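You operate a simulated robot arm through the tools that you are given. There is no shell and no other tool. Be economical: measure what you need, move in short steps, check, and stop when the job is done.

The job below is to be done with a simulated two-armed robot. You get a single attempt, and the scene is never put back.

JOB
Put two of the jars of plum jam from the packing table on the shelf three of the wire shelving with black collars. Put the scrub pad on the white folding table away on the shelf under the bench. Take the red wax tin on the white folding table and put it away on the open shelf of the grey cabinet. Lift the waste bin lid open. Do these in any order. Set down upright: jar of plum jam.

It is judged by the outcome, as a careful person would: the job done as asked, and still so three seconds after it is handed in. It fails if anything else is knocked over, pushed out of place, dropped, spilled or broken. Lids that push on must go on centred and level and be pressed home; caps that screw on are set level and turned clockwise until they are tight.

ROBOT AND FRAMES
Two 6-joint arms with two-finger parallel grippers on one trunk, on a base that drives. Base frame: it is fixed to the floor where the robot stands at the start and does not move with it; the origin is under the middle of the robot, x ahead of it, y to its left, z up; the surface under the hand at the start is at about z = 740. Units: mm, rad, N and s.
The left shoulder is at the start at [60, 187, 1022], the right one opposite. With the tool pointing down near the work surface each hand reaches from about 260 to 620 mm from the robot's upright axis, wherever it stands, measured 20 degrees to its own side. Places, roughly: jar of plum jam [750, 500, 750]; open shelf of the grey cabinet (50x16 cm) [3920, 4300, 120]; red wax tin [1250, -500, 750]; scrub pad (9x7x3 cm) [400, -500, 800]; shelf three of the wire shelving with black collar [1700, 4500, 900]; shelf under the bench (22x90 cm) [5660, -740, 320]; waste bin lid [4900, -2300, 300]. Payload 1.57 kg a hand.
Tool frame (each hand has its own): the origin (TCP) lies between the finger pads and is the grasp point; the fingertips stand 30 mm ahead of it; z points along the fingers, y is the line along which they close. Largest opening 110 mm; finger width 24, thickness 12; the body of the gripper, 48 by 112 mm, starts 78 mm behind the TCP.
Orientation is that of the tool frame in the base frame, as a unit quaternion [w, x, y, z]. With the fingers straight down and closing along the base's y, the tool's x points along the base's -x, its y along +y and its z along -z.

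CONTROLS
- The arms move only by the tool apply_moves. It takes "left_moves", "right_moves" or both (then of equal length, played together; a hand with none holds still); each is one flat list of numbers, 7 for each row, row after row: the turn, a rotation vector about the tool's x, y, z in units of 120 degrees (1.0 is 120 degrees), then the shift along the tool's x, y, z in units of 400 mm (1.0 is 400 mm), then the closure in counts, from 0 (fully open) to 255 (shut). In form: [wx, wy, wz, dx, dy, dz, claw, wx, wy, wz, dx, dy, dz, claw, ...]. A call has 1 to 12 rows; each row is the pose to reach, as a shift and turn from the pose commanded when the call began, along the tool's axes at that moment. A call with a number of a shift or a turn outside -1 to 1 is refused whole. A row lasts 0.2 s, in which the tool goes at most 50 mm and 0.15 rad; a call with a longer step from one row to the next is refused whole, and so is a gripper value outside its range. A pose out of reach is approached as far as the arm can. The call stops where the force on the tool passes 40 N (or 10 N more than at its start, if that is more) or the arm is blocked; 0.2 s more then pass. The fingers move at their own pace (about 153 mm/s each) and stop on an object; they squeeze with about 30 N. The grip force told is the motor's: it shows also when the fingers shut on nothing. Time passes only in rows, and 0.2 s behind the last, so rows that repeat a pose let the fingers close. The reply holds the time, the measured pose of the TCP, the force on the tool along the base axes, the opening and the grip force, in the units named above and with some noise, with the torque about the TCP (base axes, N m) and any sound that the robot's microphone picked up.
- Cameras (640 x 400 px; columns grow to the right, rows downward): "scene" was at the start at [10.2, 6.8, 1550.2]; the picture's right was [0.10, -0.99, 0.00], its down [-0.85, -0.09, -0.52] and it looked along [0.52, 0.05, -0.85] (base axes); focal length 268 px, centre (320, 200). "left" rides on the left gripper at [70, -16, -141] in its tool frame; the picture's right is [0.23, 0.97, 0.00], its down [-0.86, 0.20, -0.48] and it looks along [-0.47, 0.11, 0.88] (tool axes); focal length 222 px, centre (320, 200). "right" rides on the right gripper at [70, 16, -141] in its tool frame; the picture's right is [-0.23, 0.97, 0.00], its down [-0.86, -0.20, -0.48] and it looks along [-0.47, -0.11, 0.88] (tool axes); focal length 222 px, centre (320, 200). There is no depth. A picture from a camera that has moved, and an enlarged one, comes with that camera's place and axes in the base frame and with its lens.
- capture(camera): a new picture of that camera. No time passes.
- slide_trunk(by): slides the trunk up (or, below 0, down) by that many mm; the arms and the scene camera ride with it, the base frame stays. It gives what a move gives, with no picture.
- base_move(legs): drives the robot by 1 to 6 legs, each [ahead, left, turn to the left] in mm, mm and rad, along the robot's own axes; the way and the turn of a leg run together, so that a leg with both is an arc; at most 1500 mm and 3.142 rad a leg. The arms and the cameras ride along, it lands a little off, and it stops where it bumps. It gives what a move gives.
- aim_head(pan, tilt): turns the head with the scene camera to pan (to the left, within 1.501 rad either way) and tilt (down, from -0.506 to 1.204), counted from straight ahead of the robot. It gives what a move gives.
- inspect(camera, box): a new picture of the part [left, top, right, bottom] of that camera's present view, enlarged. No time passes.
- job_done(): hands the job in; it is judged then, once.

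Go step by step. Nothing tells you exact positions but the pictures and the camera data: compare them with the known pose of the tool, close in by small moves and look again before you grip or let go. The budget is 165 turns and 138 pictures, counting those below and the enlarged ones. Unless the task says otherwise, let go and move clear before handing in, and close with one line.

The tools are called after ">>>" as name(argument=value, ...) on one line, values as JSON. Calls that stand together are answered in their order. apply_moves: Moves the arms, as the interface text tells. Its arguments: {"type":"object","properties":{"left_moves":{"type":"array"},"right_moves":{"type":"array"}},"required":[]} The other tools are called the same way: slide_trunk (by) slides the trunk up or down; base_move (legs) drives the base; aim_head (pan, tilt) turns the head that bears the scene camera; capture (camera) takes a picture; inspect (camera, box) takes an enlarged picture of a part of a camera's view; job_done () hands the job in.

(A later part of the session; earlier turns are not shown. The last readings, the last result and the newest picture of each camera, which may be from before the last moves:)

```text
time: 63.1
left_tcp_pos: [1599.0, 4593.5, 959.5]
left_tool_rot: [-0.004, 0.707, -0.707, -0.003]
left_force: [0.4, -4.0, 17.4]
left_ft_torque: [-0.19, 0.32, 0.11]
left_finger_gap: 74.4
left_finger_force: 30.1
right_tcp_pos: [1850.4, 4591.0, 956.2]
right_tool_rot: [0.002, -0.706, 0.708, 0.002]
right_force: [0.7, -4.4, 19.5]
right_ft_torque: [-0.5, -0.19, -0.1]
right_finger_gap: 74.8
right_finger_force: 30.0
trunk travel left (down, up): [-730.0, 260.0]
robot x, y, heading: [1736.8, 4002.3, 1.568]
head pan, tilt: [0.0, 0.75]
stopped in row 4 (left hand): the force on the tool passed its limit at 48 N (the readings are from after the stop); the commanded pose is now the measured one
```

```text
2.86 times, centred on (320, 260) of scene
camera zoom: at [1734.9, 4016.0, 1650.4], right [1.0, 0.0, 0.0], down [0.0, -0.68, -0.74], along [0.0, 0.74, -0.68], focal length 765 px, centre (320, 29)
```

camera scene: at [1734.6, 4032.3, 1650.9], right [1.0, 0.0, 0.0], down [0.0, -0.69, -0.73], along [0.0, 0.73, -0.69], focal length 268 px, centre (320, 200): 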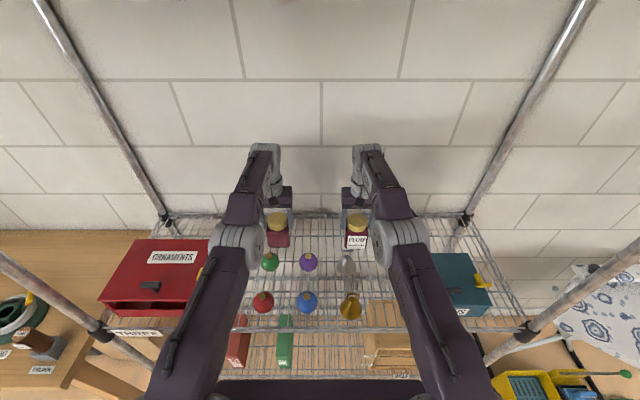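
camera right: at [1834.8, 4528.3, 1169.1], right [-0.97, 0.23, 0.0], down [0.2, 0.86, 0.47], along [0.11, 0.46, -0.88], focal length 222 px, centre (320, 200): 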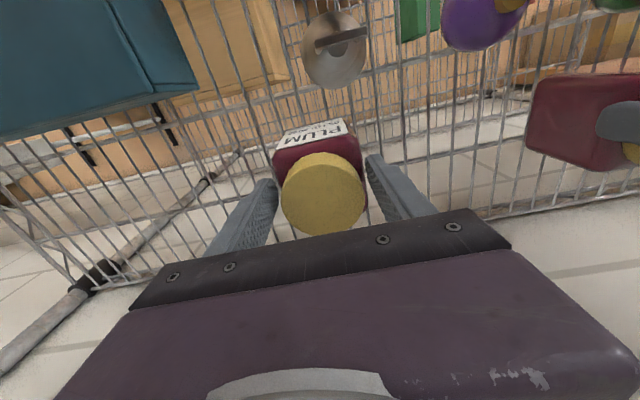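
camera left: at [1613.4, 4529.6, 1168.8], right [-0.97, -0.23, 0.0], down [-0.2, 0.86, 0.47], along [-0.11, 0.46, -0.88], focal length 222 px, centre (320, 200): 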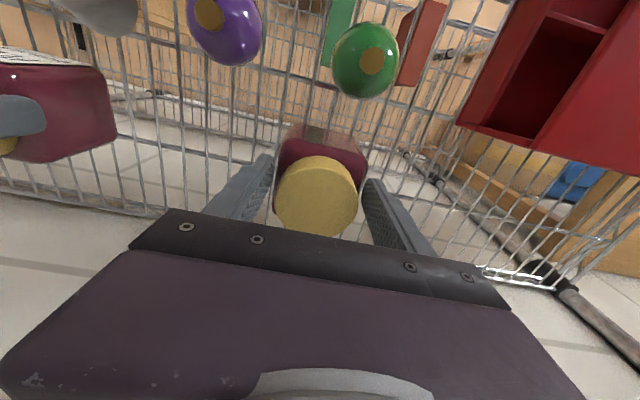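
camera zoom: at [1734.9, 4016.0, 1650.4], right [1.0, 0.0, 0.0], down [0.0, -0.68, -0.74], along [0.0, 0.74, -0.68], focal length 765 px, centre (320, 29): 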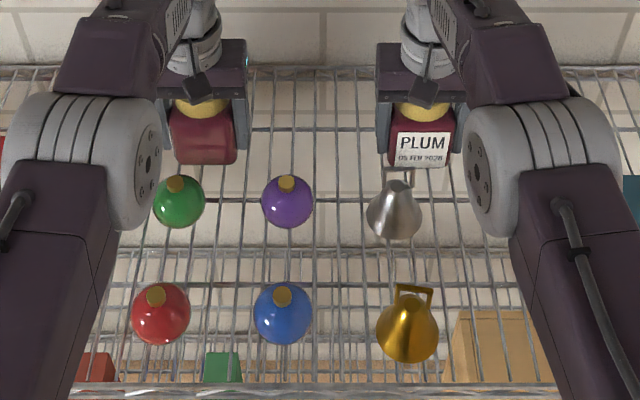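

>>> apply_moves(left_moves=[0, 0, 0, 0, 0, -0.002, 255, 0, 0, 0, 0, 0, -0.002, 0, 0, 0, 0, 0, 0, -0.002, 0, 0, 0, 0, 0, 0, -0.06, 0, 0, 0, 0, 0, 0, -0.16, 0, 0, 0, 0, 0, 0, -0.26, 0, 0, 0, 0, 0, 0, -0.36, 0, 0, 0, 0, 0, 0, -0.42, 0], right_moves=[0, 0, 0, 0, 0, -0.002, 255, 0, 0, 0, 0, 0, -0.002, 0, 0, 0, 0, 0, 0, -0.002, 0, 0, 0, 0, 0, 0, -0.06, 0, 0, 0, 0, 0, 0, -0.16, 0, 0, 0, 0, 0, 0, -0.26, 0, 0, 0, 0, 0, 0, -0.36, 0, 0, 0, 0, 0, 0, -0.42, 0])

>>> capture(camera="scene")

>>> capture(camera="left")

```text
time: 64.9
left_tcp_pos: [1595.1, 4576.8, 1118.9]
left_tool_rot: [0.0, -0.707, 0.707, 0.0]
left_force: [0.3, 0.3, 0.1]
left_ft_torque: [-0.02, -0.02, 0.0]
left_finger_gap: 110.1
left_finger_force: 0.0
left hand out of reach, approached as far as the arm can: row 6, 7, 8
right_tcp_pos: [1854.6, 4574.8, 1096.8]
right_tool_rot: [0.0, -0.707, 0.708, -0.001]
right_force: [0.6, -0.2, -0.2]
right_ft_torque: [0.0, -0.01, -0.03]
right_finger_gap: 110.0
right_finger_force: 0.0
right hand out of reach, approached as far as the arm can: row 6, 7, 8
trunk travel left (down, up): [-730.0, 260.0]
robot x, y, heading: [1732.6, 4004.2, 1.573]
head pan, tilt: [0.0, 0.75]
```

```text
103 pictures are left
camera scene: at [1734.8, 4025.9, 1651.0], right [1.0, 0.0, 0.0], down [0.0, -0.68, -0.73], along [0.0, 0.73, -0.68], focal length 268 px, centre (320, 200)
```

scene: 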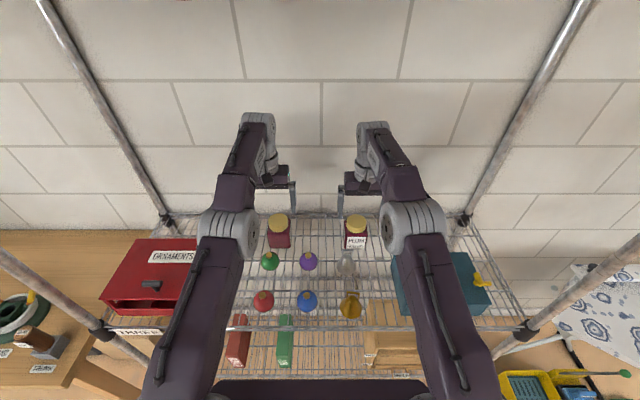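

```text
102 pictures are left
camera left: at [1612.4, 4506.4, 1259.2], right [-0.97, -0.23, 0.0], down [-0.2, 0.85, 0.48], along [-0.11, 0.47, -0.88], focal length 222 px, centre (320, 200)
```

left: 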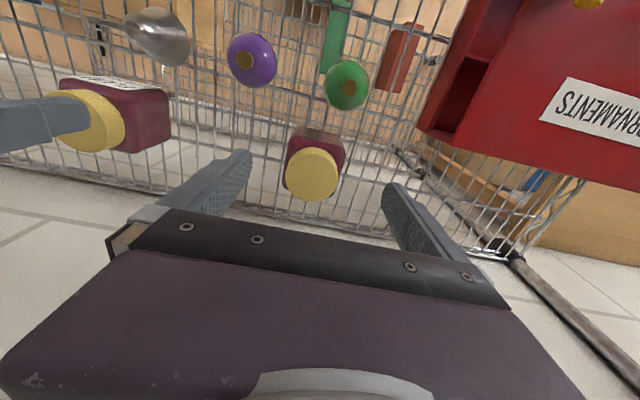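

Both jars stand upright on shelf three. I back out, tuck the arms, and drive to the aisle on the far side of the white folding table.

>>> base_move(legs=[[-640, 0, 0]])

>>> apply_moves(left_moves=[0, 0, 0, 0.1, 0, 0, 0, 0, 0, 0, 0.2, 0, 0, 0, 0, 0, 0, 0.3, 0, 0, 0, 0, 0, 0, 0.4, 0, 0, 0, 0, 0, 0, 0.5, 0, 0, 0], right_moves=[0, 0, 0, 0.1, 0, 0, 0, 0, 0, 0, 0.2, 0, 0, 0, 0, 0, 0, 0.3, 0, 0, 0, 0, 0, 0, 0.4, 0, 0, 0, 0, 0, 0, 0.5, 0, 0, 0])

>>> base_move(legs=[[0, -570, 0], [-1200, 0, 0], [-1200, 0, 0], [-1100, 0, 0], [-1050, 0, 0], [0, 1000, 0]])

>>> capture(camera="scene")

```text
time: 68.4
left_tcp_pos: [1594.0, 3942.0, 1118.6]
left_tool_rot: [0.0, -0.706, 0.708, 0.0]
left_force: [0.8, 0.5, -0.4]
left_ft_torque: [-0.01, -0.01, 0.01]
left_finger_gap: 109.8
left_finger_force: 0.0
right_tcp_pos: [1853.3, 3939.6, 1098.2]
right_tool_rot: [-0.001, -0.706, 0.708, -0.002]
right_force: [-0.1, 1.1, -1.1]
right_ft_torque: [0.04, -0.01, -0.03]
right_finger_gap: 109.9
right_finger_force: 0.1
trunk travel left (down, up): [-730.0, 260.0]
robot x, y, heading: [1733.9, 3369.3, 1.572]
head pan, tilt: [0.0, 0.75]
```

```text
time: 69.6
left_tcp_pos: [1616.3, 3901.1, 1180.8]
left_tool_rot: [-0.015, -0.706, 0.708, -0.01]
left_force: [0.5, -1.1, 0.5]
left_ft_torque: [0.08, 0.01, 0.0]
left_finger_gap: 110.0
left_finger_force: 0.0
left hand out of reach, approached as far as the arm can: row 1, 2, 3, 4, 5
right_tcp_pos: [1854.7, 3736.2, 1100.2]
right_tool_rot: [0.0, -0.706, 0.708, 0.001]
right_force: [-0.2, 0.2, -0.1]
right_ft_torque: [0.09, 0.01, -0.01]
right_finger_gap: 110.1
right_finger_force: 0.0
trunk travel left (down, up): [-730.0, 260.0]
robot x, y, heading: [1732.7, 3363.9, 1.569]
head pan, tilt: [0.0, 0.75]
```

```text
time: 99.3
left_tcp_pos: [1197.9, -660.9, 1179.0]
left_tool_rot: [-0.016, -0.706, 0.708, -0.012]
left_force: [0.0, 0.2, 0.4]
left_ft_torque: [0.02, -0.01, 0.01]
left_finger_gap: 110.2
left_finger_force: 0.1
right_tcp_pos: [1437.4, -825.1, 1099.3]
right_tool_rot: [-0.001, -0.705, 0.709, -0.001]
right_force: [0.1, 0.5, -0.1]
right_ft_torque: [0.0, 0.03, 0.02]
right_finger_gap: 109.9
right_finger_force: 0.2
trunk travel left (down, up): [-730.0, 260.0]
robot x, y, heading: [1313.8, -1200.6, 1.566]
head pan, tilt: [0.0, 0.75]
```

```text
101 pictures are left
camera scene: at [1315.8, -1175.6, 1651.0], right [1.0, -0.01, 0.0], down [0.0, -0.68, -0.73], along [0.0, 0.73, -0.68], focal length 268 px, centre (320, 200)
```

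scene: 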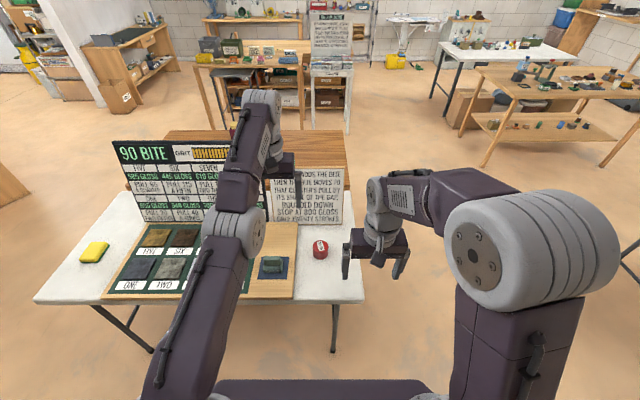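

The red tin is at about (1316,-512), the pad at about (392,-512). The left arm ended up stretched, so I bring it down and in first.

>>> apply_moves(left_moves=[0, 0, 0, 0, 0.04, 0.1, 0, 0, 0, 0, 0, 0.08, 0.2, 0, 0, 0, 0, 0, 0.12, 0.25, 0])

>>> capture(camera="left")

```text
time: 100.1
left_tcp_pos: [1158.8, -657.4, 1167.3]
left_tool_rot: [-0.025, -0.706, 0.708, -0.019]
left_force: [0.6, -0.7, -0.3]
left_ft_torque: [-0.02, 0.04, 0.0]
left_finger_gap: 109.9
left_finger_force: 0.0
left hand out of reach, approached as far as the arm can: row 1, 2, 3
right_tcp_pos: [1435.2, -826.0, 1099.8]
right_tool_rot: [-0.001, -0.705, 0.709, -0.003]
right_force: [-1.0, 0.2, -0.2]
right_ft_torque: [0.0, 0.01, -0.01]
right_finger_gap: 109.8
right_finger_force: 0.1
trunk travel left (down, up): [-730.0, 260.0]
robot x, y, heading: [1312.4, -1197.8, 1.564]
head pan, tilt: [0.0, 0.75]
```

```text
100 pictures are left
camera left: at [1176.9, -720.2, 1313.2], right [-0.97, -0.22, 0.02], down [-0.19, 0.88, 0.43], along [-0.11, 0.41, -0.9], focal length 222 px, centre (320, 200)
```

left: 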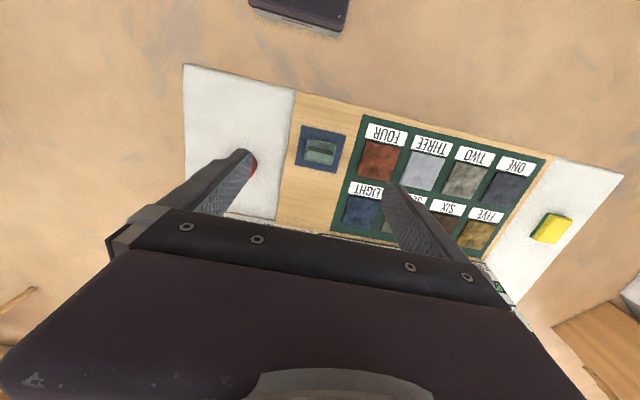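

>>> apply_moves(left_moves=[0, 0, 0, -0.1, 0, 0.05, 0, 0, 0, 0, -0.2, 0, 0.1, 0, 0, 0, 0, -0.25, 0, 0.2, 0, 0, 0, 0, -0.25, 0, 0.3, 0, 0, 0, 0, -0.25, 0, 0.4, 0, 0, 0, 0, -0.2, 0, 0.4, 0])

>>> capture(camera="scene")

```text
time: 101.5
left_tcp_pos: [1157.8, -608.7, 1005.9]
left_tool_rot: [-0.015, -0.706, 0.708, -0.012]
left_force: [0.3, -0.3, 0.2]
left_ft_torque: [-0.01, 0.02, 0.03]
left_finger_gap: 110.0
left_finger_force: 0.0
left hand out of reach, approached as far as the arm can: row 1, 2, 3, 4, 5, 6
right_tcp_pos: [1435.4, -826.1, 1099.6]
right_tool_rot: [-0.002, -0.705, 0.709, -0.001]
right_force: [0.0, 0.6, -0.5]
right_ft_torque: [0.01, 0.0, 0.03]
right_finger_gap: 109.7
right_finger_force: 0.1
trunk travel left (down, up): [-730.0, 260.0]
robot x, y, heading: [1310.9, -1200.9, 1.561]
head pan, tilt: [0.0, 0.75]
```

```text
99 pictures are left
camera scene: at [1315.5, -1175.4, 1651.1], right [1.0, -0.01, 0.0], down [0.0, -0.68, -0.73], along [0.0, 0.73, -0.68], focal length 268 px, centre (320, 200)
```

scene: 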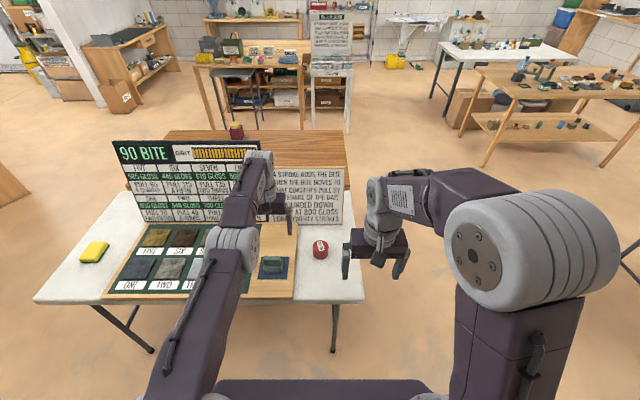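

>>> apply_moves(left_moves=[0, 0, 0, 0.1, 0, 0, 0, 0, 0, 0, 0.2, 0, 0, 0, 0, 0, 0, 0.3, 0, 0, 0, 0, 0, 0, 0.4, 0, 0, 0])

>>> capture(camera="scene")

```text
time: 102.5
left_tcp_pos: [1158.0, -612.2, 1006.2]
left_tool_rot: [-0.016, -0.706, 0.708, -0.012]
left_force: [-0.3, -0.2, 0.2]
left_ft_torque: [-0.03, 0.02, -0.04]
left_finger_gap: 110.3
left_finger_force: 0.1
left hand out of reach, approached as far as the arm can: row 1, 2, 3, 4
right_tcp_pos: [1436.1, -826.2, 1099.1]
right_tool_rot: [-0.001, -0.705, 0.709, -0.001]
right_force: [0.3, 0.1, -1.4]
right_ft_torque: [0.03, -0.01, 0.0]
right_finger_gap: 110.0
right_finger_force: 0.0
trunk travel left (down, up): [-730.0, 260.0]
robot x, y, heading: [1314.1, -1199.6, 1.569]
head pan, tilt: [0.0, 0.75]
```

```text
98 pictures are left
camera scene: at [1315.4, -1175.7, 1651.0], right [1.0, -0.01, 0.0], down [0.0, -0.68, -0.73], along [0.0, 0.73, -0.68], focal length 268 px, centre (320, 200)
```

scene: 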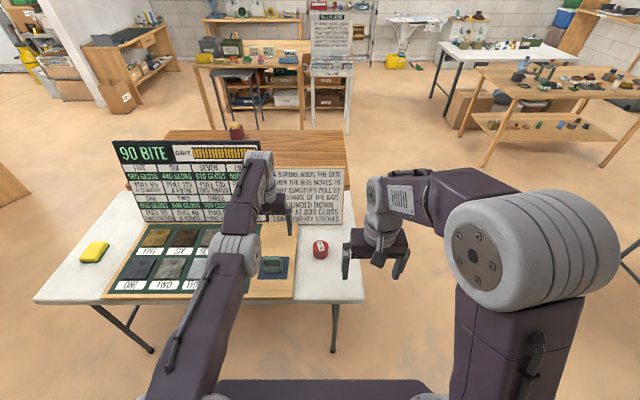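

The left arm is stuck near full stretch. I try commanding it up and over to release it from the straight pose.

>>> apply_moves(left_moves=[0, 0, 0, 0, 0, -0.12, 0, 0, 0, 0, 0, 0, -0.24, 0, 0, 0, 0, 0, 0, -0.36, 0, 0, 0, 0, 0, 0, -0.48, 0, 0, 0, 0, 0, 0, -0.6, 0, 0, 0, 0, 0, 0, -0.72, 0, 0, 0, 0, 0, 0, -0.84, 0])

```text
time: 104.1
left_tcp_pos: [1153.1, -671.0, 1216.2]
left_tool_rot: [-0.015, -0.705, 0.709, -0.011]
left_force: [-0.1, -0.8, 0.5]
left_ft_torque: [-0.04, -0.02, -0.02]
left_finger_gap: 109.9
left_finger_force: 0.0
left hand out of reach, approached as far as the arm can: row 1, 2, 3, 4, 5, 6, 7
right_tcp_pos: [1435.1, -825.7, 1099.8]
right_tool_rot: [-0.001, -0.705, 0.709, -0.001]
right_force: [0.2, 0.3, -0.5]
right_ft_torque: [0.0, 0.06, -0.03]
right_finger_gap: 110.1
right_finger_force: 0.0
trunk travel left (down, up): [-730.0, 260.0]
robot x, y, heading: [1314.3, -1197.2, 1.567]
head pan, tilt: [0.0, 0.75]
```

>>> apply_moves(left_moves=[0, 0, 0, 0, 0.1, 0, 0, 0, 0, 0, 0, 0.2, 0, 0, 0, 0, 0, 0, 0.3, 0, 0, 0, 0, 0, 0, 0.4, 0, 0, 0, 0, 0, 0, 0.5, 0.05, 0, 0, 0, 0, 0, 0.5, 0.15, 0, 0, 0, 0, 0, 0.5, 0.25, 0])

>>> capture(camera="scene")

```text
time: 105.7
left_tcp_pos: [951.0, -677.4, 1118.0]
left_tool_rot: [-0.016, -0.706, 0.708, -0.011]
left_force: [-0.3, 0.3, 0.5]
left_ft_torque: [-0.01, 0.02, 0.0]
left_finger_gap: 110.2
left_finger_force: 0.2
left hand out of reach, approached as far as the arm can: row 3, 4, 5
right_tcp_pos: [1436.2, -826.1, 1099.6]
right_tool_rot: [-0.002, -0.705, 0.709, -0.001]
right_force: [0.6, -0.4, 1.0]
right_ft_torque: [0.01, 0.0, 0.02]
right_finger_gap: 109.8
right_finger_force: 0.0
trunk travel left (down, up): [-730.0, 260.0]
robot x, y, heading: [1311.9, -1199.6, 1.569]
head pan, tilt: [0.0, 0.75]
```

```text
97 pictures are left
camera scene: at [1315.5, -1176.4, 1651.1], right [1.0, -0.01, 0.0], down [0.0, -0.68, -0.73], along [0.0, 0.73, -0.68], focal length 268 px, centre (320, 200)
```

scene: 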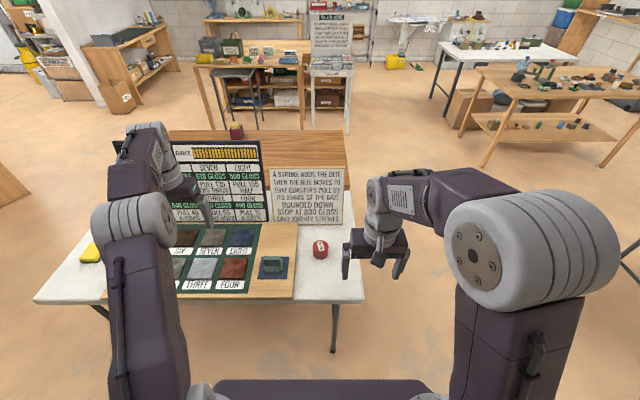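

It is free again. I bring it in gently to a normal carry pose.

>>> apply_moves(left_moves=[0.0, 0, 0, 0.1, 0, 0.0, 0, 0, 0, 0, 0.2, 0, 0, 0, 0, 0, 0, 0.3, 0, 0, 0, 0, 0, 0, 0.35, -0.08, 0, 0, 0, 0, 0, 0.35, -0.18, 0, 0, 0, 0, 0, 0.35, -0.25, 0, 0])

>>> capture(camera="scene")

```text
time: 107.1
left_tcp_pos: [1052.1, -815.6, 1124.1]
left_tool_rot: [-0.016, -0.705, 0.709, -0.011]
left_force: [0.1, 0.0, -0.6]
left_ft_torque: [-0.03, 0.03, -0.02]
left_finger_gap: 109.9
left_finger_force: 0.0
right_tcp_pos: [1435.9, -826.5, 1099.3]
right_tool_rot: [-0.001, -0.705, 0.709, -0.001]
right_force: [0.5, 0.1, -0.5]
right_ft_torque: [-0.02, 0.01, 0.0]
right_finger_gap: 109.8
right_finger_force: 0.1
trunk travel left (down, up): [-730.0, 260.0]
robot x, y, heading: [1308.0, -1198.9, 1.563]
head pan, tilt: [0.0, 0.75]
```

```text
96 pictures are left
camera scene: at [1315.8, -1175.7, 1651.0], right [1.0, 0.0, 0.0], down [0.0, -0.68, -0.73], along [0.0, 0.73, -0.68], focal length 268 px, centre (320, 200)
```

scene: 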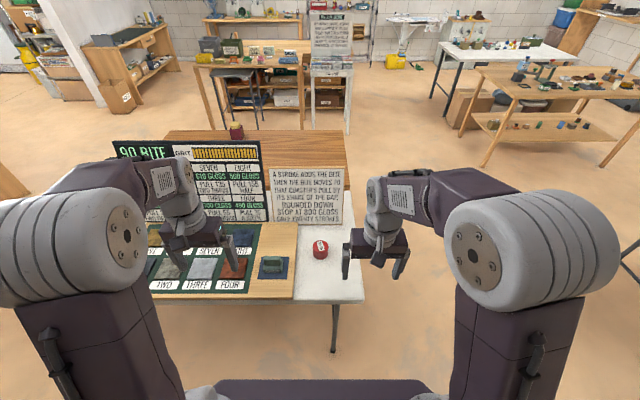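

>>> inspect(camera="scene", box=[240, 200, 400, 300])

>>> base_move(legs=[[0, 130, 0], [140, 0, 0]])

>>> capture(camera="right")

>>> inspect(camera="scene", box=[280, 200, 480, 325])

```text
4.00 times, centred on (320, 250) of scene
camera zoom: at [1315.8, -1175.7, 1651.0], right [1.0, 0.0, 0.0], down [0.0, -0.68, -0.73], along [0.0, 0.73, -0.68], focal length 1071 px, centre (320, 0)
```

zoom: 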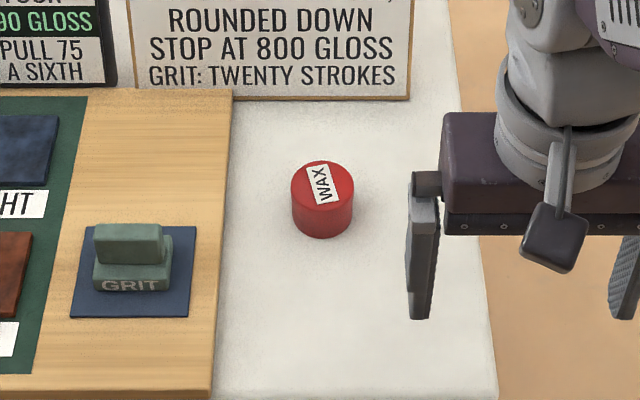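

```text
time: 109.3
left_tcp_pos: [922.7, -679.2, 1123.6]
left_tool_rot: [-0.015, -0.705, 0.709, -0.012]
left_force: [0.3, 0.7, 0.3]
left_ft_torque: [0.03, 0.01, 0.0]
left_finger_gap: 109.8
left_finger_force: 0.1
right_tcp_pos: [1306.3, -689.5, 1099.5]
right_tool_rot: [-0.001, -0.705, 0.709, -0.001]
right_force: [-0.3, -0.6, -0.4]
right_ft_torque: [0.02, 0.02, -0.04]
right_finger_gap: 109.9
right_finger_force: 0.0
trunk travel left (down, up): [-730.0, 260.0]
robot x, y, heading: [1186.0, -1057.9, 1.568]
head pan, tilt: [0.0, 0.75]
```

```text
94 pictures are left
camera right: at [1289.6, -759.3, 1242.5], right [-0.97, 0.23, 0.0], down [0.2, 0.85, 0.48], along [0.11, 0.46, -0.88], focal length 222 px, centre (320, 200)
```

right: 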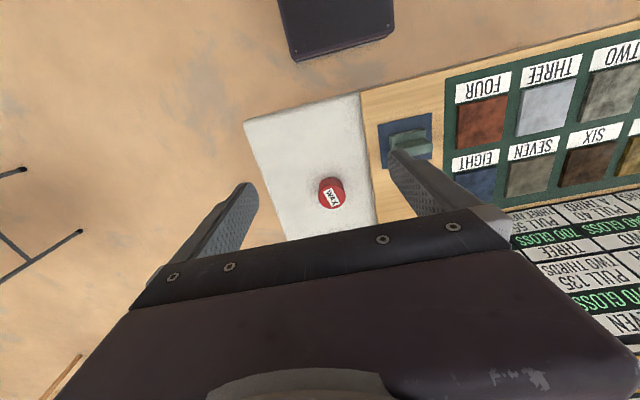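

```text
3.20 times, centred on (380, 262) of scene
camera zoom: at [1185.7, -1039.4, 1651.1], right [1.0, -0.01, 0.0], down [0.0, -0.68, -0.73], along [0.0, 0.73, -0.68], focal length 857 px, centre (128, 0)
```

zoom: 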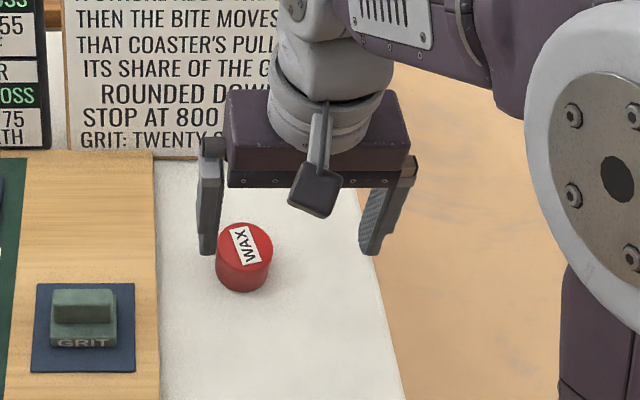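

>>> aim_head(pan=-0.45, tilt=0.2)

>>> inspect(camera="scene", box=[240, 140, 400, 240])

```text
time: 110.3
left_tcp_pos: [922.4, -678.0, 1124.1]
left_tool_rot: [-0.015, -0.705, 0.709, -0.012]
left_force: [-1.0, 0.2, 0.4]
left_ft_torque: [0.01, 0.02, 0.03]
left_finger_gap: 110.1
left_finger_force: 0.1
right_tcp_pos: [1305.4, -687.9, 1098.2]
right_tool_rot: [-0.001, -0.705, 0.709, -0.001]
right_force: [0.4, 0.0, -0.4]
right_ft_torque: [-0.02, -0.01, -0.04]
right_finger_gap: 110.1
right_finger_force: 0.0
trunk travel left (down, up): [-730.0, 260.0]
robot x, y, heading: [1186.3, -1060.7, 1.557]
head pan, tilt: [-0.45, 0.201]
```

```text
4.00 times, centred on (320, 190) of scene
camera zoom: at [1226.0, -1036.7, 1700.6], right [0.9, -0.44, 0.0], down [-0.09, -0.18, -0.98], along [0.43, 0.88, -0.2], focal length 1071 px, centre (320, 240)
```

zoom: 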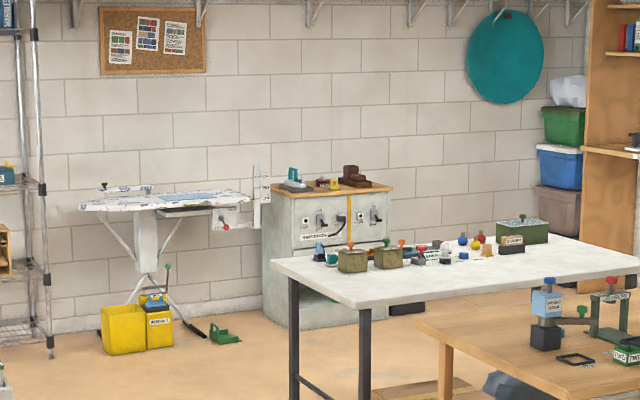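

The tin is about 65 mm wide and 45 mm tall at (1319,-522). The cabinet opening looks low, so I'll grip the tin with the hand tilted 50° forward. I move the right hand to a tilted pre-grasp pose.

>>> apply_moves(right_moves=[0, -0.06, 0, -0.032, -0.005, 0.093, 0, 0, -0.12, 0, -0.064, -0.01, 0.186, 0, 0, -0.18, 0, -0.096, -0.015, 0.279, 0, 0, -0.24, 0, -0.127, -0.02, 0.372, 0, 0, -0.3, 0, -0.159, -0.025, 0.465, 0, 0, -0.36, 0, -0.19, -0.03, 0.558, 0, 0, -0.4167, 0, -0.2225, -0.034, 0.65, 0])

>>> capture(camera="right")

>>> aim_head(pan=-0.2, tilt=0.9)

>>> capture(camera="scene")

```text
time: 111.9
left_tcp_pos: [922.9, -677.3, 1123.7]
left_tool_rot: [-0.015, -0.705, 0.709, -0.012]
left_force: [0.0, -0.5, -0.2]
left_ft_torque: [0.0, -0.04, 0.0]
left_finger_gap: 110.0
left_finger_force: 0.1
right_tcp_pos: [1333.8, -528.4, 863.6]
right_tool_rot: [-0.316, 0.661, -0.635, -0.246]
right_force: [-0.4, 0.7, -0.3]
right_ft_torque: [0.01, 0.0, 0.01]
right_finger_gap: 110.2
right_finger_force: 0.0
right hand out of reach, approached as far as the arm can: row 3, 4, 5, 6, 7
trunk travel left (down, up): [-730.0, 260.0]
robot x, y, heading: [1186.2, -1061.3, 1.565]
head pan, tilt: [-0.45, 0.201]
```

```text
91 pictures are left
camera right: at [1311.5, -679.7, 908.3], right [-0.99, 0.16, 0.06], down [0.1, 0.23, 0.97], along [0.14, 0.96, -0.24], focal length 222 px, centre (320, 200)
```

right: 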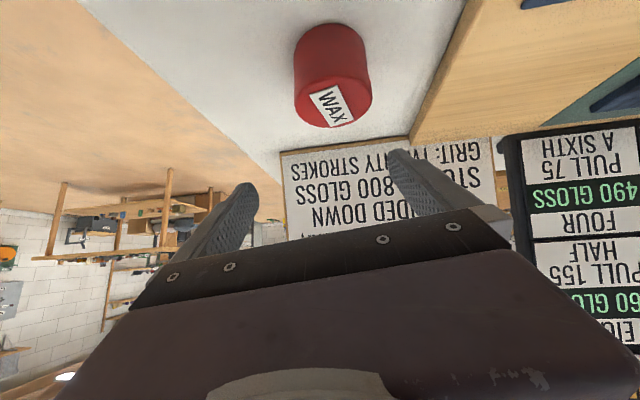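

```text
time: 113.0
left_tcp_pos: [921.8, -677.3, 1123.4]
left_tool_rot: [-0.015, -0.705, 0.708, -0.012]
left_force: [0.1, 0.3, 0.2]
left_ft_torque: [-0.01, -0.01, -0.04]
left_finger_gap: 110.0
left_finger_force: 0.0
right_tcp_pos: [1335.0, -528.9, 863.0]
right_tool_rot: [-0.316, 0.661, -0.635, -0.245]
right_force: [-0.7, 0.3, 1.1]
right_ft_torque: [-0.01, 0.02, -0.01]
right_finger_gap: 109.8
right_finger_force: 0.1
trunk travel left (down, up): [-730.0, 260.0]
robot x, y, heading: [1181.1, -1062.3, 1.569]
head pan, tilt: [-0.201, 0.901]
```

```text
90 pictures are left
camera scene: at [1200.6, -1045.8, 1639.2], right [0.98, -0.21, 0.0], down [-0.16, -0.77, -0.62], along [0.13, 0.61, -0.78], focal length 268 px, centre (320, 200)
```

scene: 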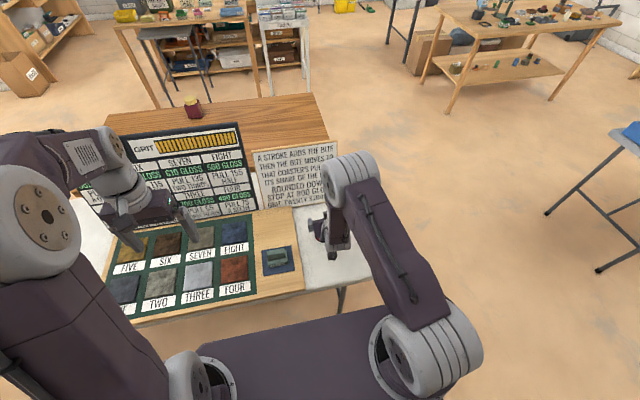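

>>> base_move(legs=[[-60, 0, 0]])

>>> apply_moves(right_moves=[-0.017, -0.012, 0.018, 0.009, 0.023, 0.042, 0, -0.034, -0.024, 0.036, 0.0175, 0.0455, 0.085, 0])

>>> capture(camera="right")

>>> inspect(camera="scene", box=[250, 180, 450, 305])

```text
time: 113.9
left_tcp_pos: [922.4, -734.2, 1123.2]
left_tool_rot: [-0.017, -0.705, 0.709, -0.014]
left_force: [0.7, -1.1, 0.5]
left_ft_torque: [-0.04, 0.02, -0.02]
left_finger_gap: 110.0
left_finger_force: 0.0
right_tcp_pos: [1334.7, -586.2, 862.9]
right_tool_rot: [-0.315, 0.662, -0.635, -0.245]
right_force: [0.7, -0.3, 0.2]
right_ft_torque: [-0.01, -0.01, -0.01]
right_finger_gap: 110.1
right_finger_force: 0.1
trunk travel left (down, up): [-730.0, 260.0]
robot x, y, heading: [1181.3, -1119.8, 1.566]
head pan, tilt: [-0.201, 0.901]
```

```text
time: 114.5
left_tcp_pos: [922.6, -736.1, 1122.8]
left_tool_rot: [-0.016, -0.706, 0.708, -0.012]
left_force: [0.8, 1.0, -1.2]
left_ft_torque: [0.01, -0.01, -0.04]
left_finger_gap: 110.3
left_finger_force: 0.1
right_tcp_pos: [1319.0, -541.5, 845.8]
right_tool_rot: [-0.313, 0.652, -0.637, -0.266]
right_force: [0.0, 0.2, 0.5]
right_ft_torque: [-0.01, 0.01, 0.0]
right_finger_gap: 110.0
right_finger_force: 0.1
right hand out of reach, approached as far as the arm can: row 1, 2
trunk travel left (down, up): [-730.0, 260.0]
robot x, y, heading: [1182.8, -1119.7, 1.563]
head pan, tilt: [-0.201, 0.901]
```

```text
89 pictures are left
camera right: at [1299.2, -693.5, 888.0], right [-0.98, 0.16, 0.1], down [0.13, 0.21, 0.97], along [0.13, 0.97, -0.23], focal length 222 px, centre (320, 200)
```

right: 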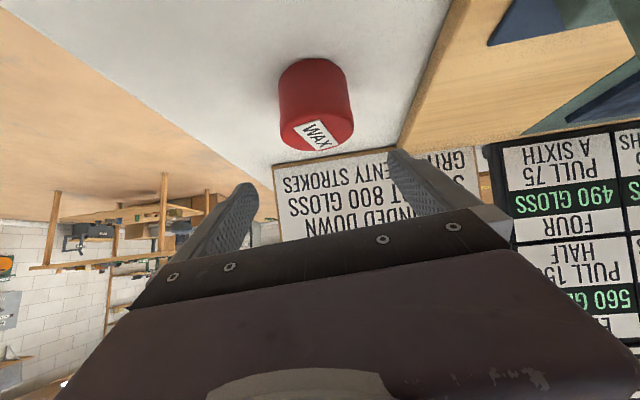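

```text
3.20 times, centred on (350, 242) of scene
camera zoom: at [1200.2, -1103.8, 1639.1], right [0.98, -0.21, 0.0], down [-0.16, -0.77, -0.62], along [0.13, 0.61, -0.78], focal length 857 px, centre (224, 64)
```

zoom: 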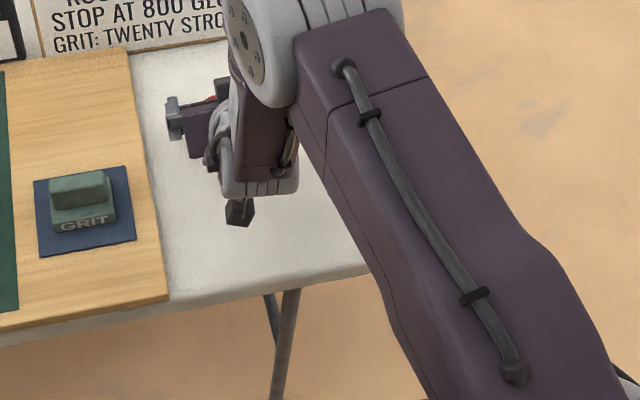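

The tilted pose is limited by the wrist because the shoulder is too high. I straighten and raise the right hand, lower the trunk, and try the tilt again.

>>> apply_moves(right_moves=[0, 0.06, 0, -0.075, 0, -0.065, 0, 0, 0.12, 0, -0.15, 0, -0.13, 0, 0, 0.18, 0, -0.225, 0, -0.195, 0, 0, 0.24, 0, -0.3, 0, -0.26, 0, 0, 0.3, 0, -0.375, 0, -0.325, 0, 0, 0.36, 0, -0.45, 0, -0.39, 0, 0, 0.39, 0, -0.5, 0, -0.42, 0])

>>> slide_trunk(by=-250)

>>> capture(camera="scene")

```text
time: 116.1
left_tcp_pos: [922.4, -735.9, 1123.4]
left_tool_rot: [-0.016, -0.705, 0.709, -0.012]
left_force: [0.1, 0.1, -0.1]
left_ft_torque: [-0.01, 0.0, -0.05]
left_finger_gap: 110.3
left_finger_force: 0.1
right_tcp_pos: [1302.8, -540.6, 1103.7]
right_tool_rot: [0.034, -0.705, 0.708, -0.015]
right_force: [-0.2, -0.2, -0.2]
right_ft_torque: [-0.01, 0.02, 0.03]
right_finger_gap: 109.7
right_finger_force: 0.1
right hand out of reach, approached as far as the arm can: row 3, 7
trunk travel left (down, up): [-730.0, 260.0]
robot x, y, heading: [1187.9, -1115.8, 1.569]
head pan, tilt: [-0.201, 0.901]
```

```text
time: 118.7
left_tcp_pos: [921.9, -736.4, 873.0]
left_tool_rot: [-0.016, -0.705, 0.709, -0.011]
left_force: [1.3, 0.2, 1.2]
left_ft_torque: [0.01, 0.01, 0.0]
left_finger_gap: 110.1
left_finger_force: 0.1
right_tcp_pos: [1302.9, -540.4, 855.9]
right_tool_rot: [0.035, -0.704, 0.709, -0.014]
right_force: [-0.2, 0.9, 0.2]
right_ft_torque: [-0.01, -0.03, 0.01]
right_finger_gap: 110.2
right_finger_force: 0.2
trunk travel left (down, up): [-480.0, 510.0]
robot x, y, heading: [1184.6, -1120.8, 1.567]
head pan, tilt: [-0.201, 0.901]
```

```text
87 pictures are left
camera scene: at [1200.4, -1105.6, 1389.2], right [0.98, -0.2, 0.0], down [-0.16, -0.77, -0.62], along [0.13, 0.61, -0.78], focal length 268 px, centre (320, 200)
```

scene: 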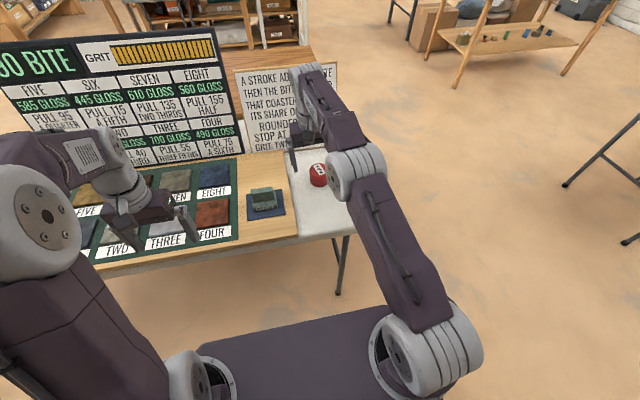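

>>> apply_moves(right_moves=[0, -0.06, 0, 0.02, -0.006, 0, 0, 0, -0.12, 0, 0.05, -0.012, 0, 0, 0, -0.18, 0, 0.08, -0.02, 0, 0, 0, -0.24, 0, 0.11, -0.027, 0, 0, 0, -0.3, 0, 0.13, -0.034, 0, 0, 0, -0.36, 0, 0.15, -0.04, 0, 0, 0, -0.42, 0, 0.17, -0.04, 0, 0])

>>> capture(camera="right")

>>> capture(camera="scene")

```text
time: 120.3
left_tcp_pos: [921.3, -737.2, 874.4]
left_tool_rot: [-0.016, -0.705, 0.709, -0.011]
left_force: [-0.3, 0.1, -1.0]
left_ft_torque: [0.01, 0.01, 0.02]
left_finger_gap: 110.0
left_finger_force: 0.1
right_tcp_pos: [1329.6, -606.7, 852.9]
right_tool_rot: [-0.326, 0.649, -0.643, -0.243]
right_force: [0.7, 0.6, 0.5]
right_ft_torque: [-0.04, -0.01, -0.01]
right_finger_gap: 110.1
right_finger_force: 0.0
right hand out of reach, approached as far as the arm can: row 6, 7
trunk travel left (down, up): [-480.0, 510.0]
robot x, y, heading: [1180.9, -1120.4, 1.565]
head pan, tilt: [-0.201, 0.901]
```

```text
86 pictures are left
camera right: at [1302.7, -757.7, 895.2], right [-0.98, 0.19, 0.06], down [0.1, 0.22, 0.97], along [0.17, 0.96, -0.23], focal length 222 px, centre (320, 200)
```

right: 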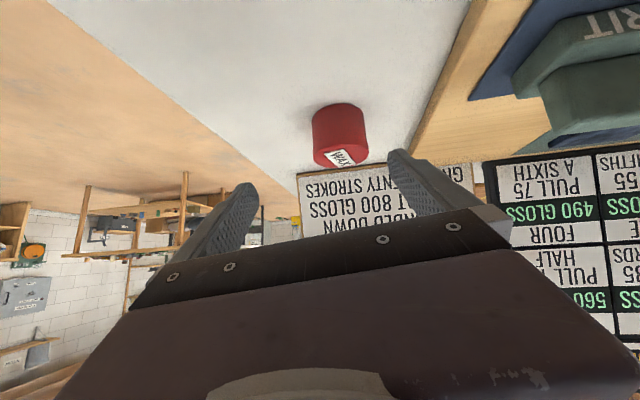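

```text
85 pictures are left
camera scene: at [1200.5, -1106.1, 1389.2], right [0.98, -0.21, 0.0], down [-0.16, -0.77, -0.62], along [0.13, 0.61, -0.78], focal length 268 px, centre (320, 200)
```

scene: 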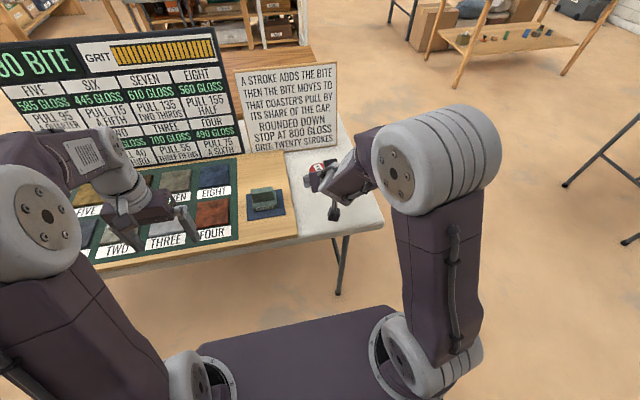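

>>> apply_moves(right_moves=[-0.025, 0, 0.013, 0.01, 0.018, 0.04, 0, -0.05, 0, 0.026, 0.021, 0.036, 0.075, 0])

>>> capture(camera="right")

>>> inspect(camera="scene", box=[270, 130, 400, 230])

```text
time: 120.9
left_tcp_pos: [922.6, -736.9, 873.8]
left_tool_rot: [-0.016, -0.705, 0.709, -0.012]
left_force: [-0.1, -0.7, 0.4]
left_ft_torque: [0.02, -0.02, 0.02]
left_finger_gap: 109.9
left_finger_force: 0.0
right_tcp_pos: [1319.8, -589.1, 824.4]
right_tool_rot: [0.284, -0.647, 0.647, 0.285]
right_force: [-0.2, -0.3, -0.1]
right_ft_torque: [-0.02, -0.01, 0.01]
right_finger_gap: 110.0
right_finger_force: 0.0
trunk travel left (down, up): [-480.0, 510.0]
robot x, y, heading: [1181.0, -1122.4, 1.567]
head pan, tilt: [-0.201, 0.901]
```

```text
84 pictures are left
camera right: at [1303.2, -740.5, 869.3], right [-0.97, 0.15, 0.17], down [0.2, 0.23, 0.95], along [0.11, 0.96, -0.25], focal length 222 px, centre (320, 200)
```

right: 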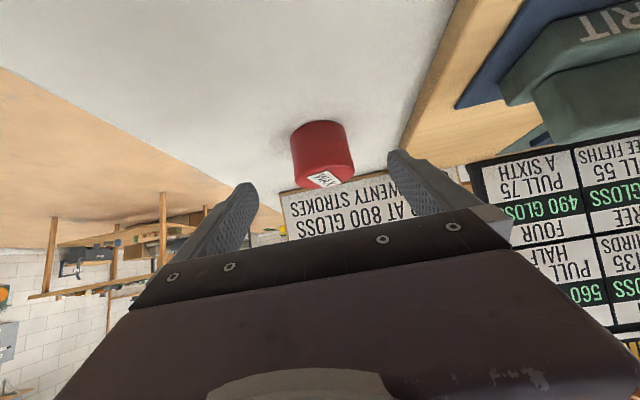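

```text
4.00 times, centred on (335, 180) of scene
camera zoom: at [1200.4, -1105.1, 1389.1], right [0.98, -0.21, 0.0], down [-0.16, -0.77, -0.62], along [0.13, 0.61, -0.78], focal length 1071 px, centre (260, 280)
```

zoom: 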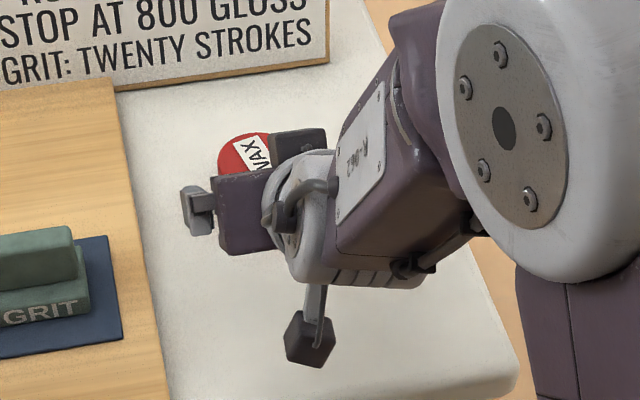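

The hand is well oriented and the tin is centred at about (1317,-523). I advance and grip.

>>> apply_moves(right_moves=[0, 0, 0, -0.01, 0.002, 0.07, 0, 0, 0, 0, -0.018, 0.004, 0.14, 0, 0, 0, 0, -0.0265, 0.006, 0.199, 0, 0, 0, 0, -0.0265, 0.006, 0.199, 255, 0, 0, 0, -0.0265, 0.006, 0.199, 255, 0, 0, 0, -0.0265, 0.006, 0.199, 255])

>>> capture(camera="right")

```text
time: 122.3
left_tcp_pos: [922.5, -736.8, 872.7]
left_tool_rot: [-0.016, -0.705, 0.709, -0.012]
left_force: [0.7, -0.3, -0.4]
left_ft_torque: [-0.01, -0.03, -0.03]
left_finger_gap: 110.0
left_finger_force: 0.0
right_tcp_pos: [1316.9, -522.6, 777.7]
right_tool_rot: [-0.285, 0.647, -0.647, -0.285]
right_force: [-0.4, 0.0, 0.4]
right_ft_torque: [-0.03, -0.03, -0.01]
right_finger_gap: 62.7
right_finger_force: 29.9
trunk travel left (down, up): [-480.0, 510.0]
robot x, y, heading: [1182.7, -1121.4, 1.571]
head pan, tilt: [-0.201, 0.901]
```

```text
82 pictures are left
camera right: at [1300.5, -674.5, 823.4], right [-0.97, 0.15, 0.17], down [0.2, 0.23, 0.95], along [0.11, 0.96, -0.25], focal length 222 px, centre (320, 200)
```

right: 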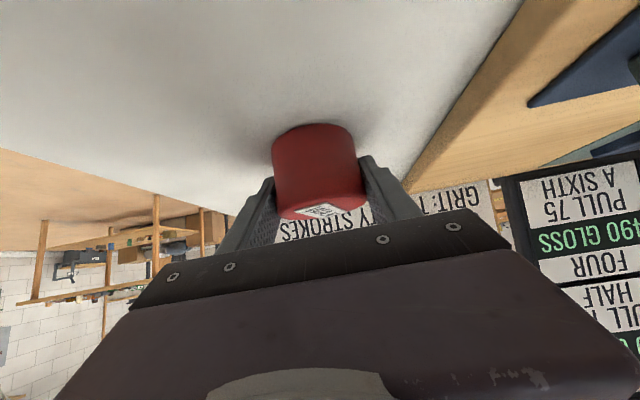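

The tin is held. I lift it, back away, and move along to the scrub pad.

>>> apply_moves(right_moves=[0, 0, 0, -0.07, 0, -0.063, 255, 0, 0, 0, -0.14, 0, -0.126, 255, 0, 0, 0, -0.21, 0, -0.19, 255, 0, 0, 0, -0.28, 0, -0.253, 255])

>>> base_move(legs=[[-200, 0, 0], [0, 620, 0]])

>>> aim_head(pan=0.2, tilt=0.8)

>>> capture(camera="scene")

>>> capture(camera="left")

>>> capture(camera="right")

```text
time: 123.3
left_tcp_pos: [921.6, -738.2, 873.9]
left_tool_rot: [-0.016, -0.705, 0.709, -0.011]
left_force: [-0.2, 0.6, 0.4]
left_ft_torque: [-0.01, -0.01, -0.01]
left_finger_gap: 110.0
left_finger_force: 0.1
right_tcp_pos: [1317.9, -522.9, 930.3]
right_tool_rot: [-0.287, 0.65, -0.644, -0.285]
right_force: [-0.1, -0.9, -0.6]
right_ft_torque: [0.03, -0.03, -0.08]
right_finger_gap: 62.9
right_finger_force: 30.3
trunk travel left (down, up): [-480.0, 510.0]
robot x, y, heading: [1185.0, -1121.3, 1.565]
head pan, tilt: [-0.201, 0.901]
```

```text
time: 128.0
left_tcp_pos: [305.9, -930.3, 873.4]
left_tool_rot: [-0.016, -0.704, 0.71, -0.012]
left_force: [0.0, 0.7, -0.3]
left_ft_torque: [-0.02, -0.01, 0.0]
left_finger_gap: 110.4
left_finger_force: 0.0
right_tcp_pos: [701.9, -717.3, 930.2]
right_tool_rot: [0.285, -0.646, 0.648, 0.285]
right_force: [0.3, 0.4, -1.4]
right_ft_torque: [0.01, -0.03, 0.0]
right_finger_gap: 62.6
right_finger_force: 29.8
trunk travel left (down, up): [-480.0, 510.0]
robot x, y, heading: [567.9, -1309.7, 1.563]
head pan, tilt: [-0.201, 0.901]
```

```text
time: 128.8
left_tcp_pos: [304.8, -929.8, 873.9]
left_tool_rot: [-0.015, -0.704, 0.71, -0.013]
left_force: [-0.5, 0.1, 0.2]
left_ft_torque: [0.0, 0.01, 0.0]
left_finger_gap: 109.9
left_finger_force: 0.1
right_tcp_pos: [701.5, -717.2, 929.3]
right_tool_rot: [0.285, -0.646, 0.649, 0.285]
right_force: [0.0, -0.4, -1.1]
right_ft_torque: [0.01, 0.02, 0.04]
right_finger_gap: 62.9
right_finger_force: 29.5
trunk travel left (down, up): [-480.0, 510.0]
robot x, y, heading: [565.8, -1309.8, 1.562]
head pan, tilt: [0.201, 0.799]
```

```text
81 pictures are left
camera scene: at [551.9, -1294.4, 1397.0], right [0.98, 0.19, 0.0], down [0.14, -0.7, -0.7], along [-0.13, 0.68, -0.72], focal length 268 px, centre (320, 200)
```

scene: 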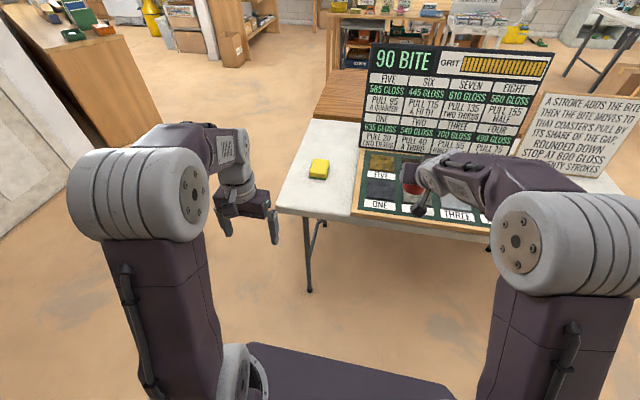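

```text
80 pictures are left
camera left: at [323.0, -996.2, 1017.2], right [-0.98, -0.22, 0.01], down [-0.19, 0.87, 0.45], along [-0.11, 0.43, -0.89], focal length 222 px, centre (320, 200)
```

left: 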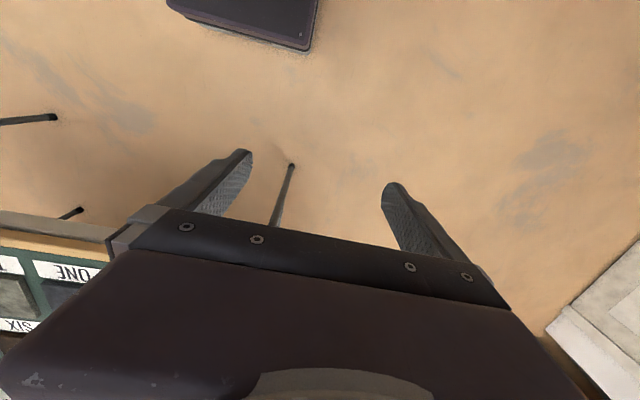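

```text
79 pictures are left
camera right: at [685.2, -868.9, 975.4], right [-0.97, 0.16, 0.17], down [0.2, 0.22, 0.95], along [0.11, 0.96, -0.25], focal length 222 px, centre (320, 200)
```

right: 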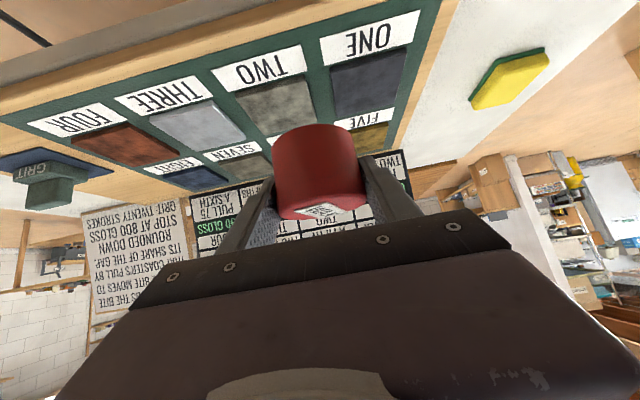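

>>> inspect(camera="scene", box=[280, 130, 360, 190])

>>> apply_moves(right_moves=[0, 0, 0, 0.065, 0, -0.07, 255, 0, 0, 0, 0.13, 0, -0.14, 255])

```text
6.67 times, centred on (320, 160) of scene
camera zoom: at [551.9, -1294.4, 1397.0], right [0.98, 0.19, 0.0], down [0.14, -0.7, -0.7], along [-0.13, 0.68, -0.72], focal length 1785 px, centre (320, 467)
```

zoom: 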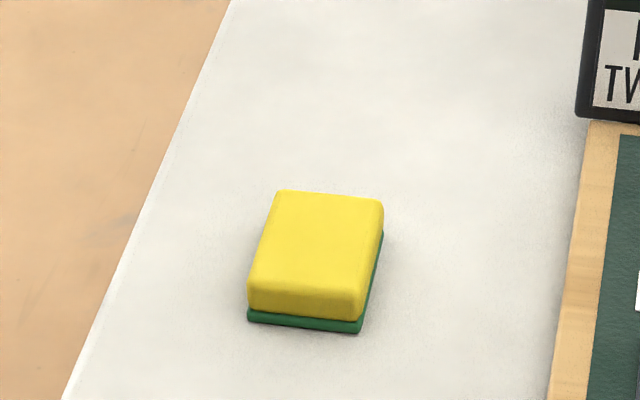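

```text
time: 129.4
left_tcp_pos: [306.4, -931.3, 873.7]
left_tool_rot: [-0.015, -0.703, 0.71, -0.012]
left_force: [0.1, 0.4, -1.0]
left_ft_torque: [0.01, -0.03, 0.01]
left_finger_gap: 110.0
left_finger_force: 0.1
right_tcp_pos: [702.2, -794.1, 929.3]
right_tool_rot: [0.285, -0.646, 0.648, 0.285]
right_force: [-0.2, -0.1, -0.7]
right_ft_torque: [-0.01, 0.0, 0.0]
right_finger_gap: 62.7
right_finger_force: 29.8
trunk travel left (down, up): [-480.0, 510.0]
robot x, y, heading: [567.6, -1313.2, 1.561]
head pan, tilt: [0.201, 0.799]
```

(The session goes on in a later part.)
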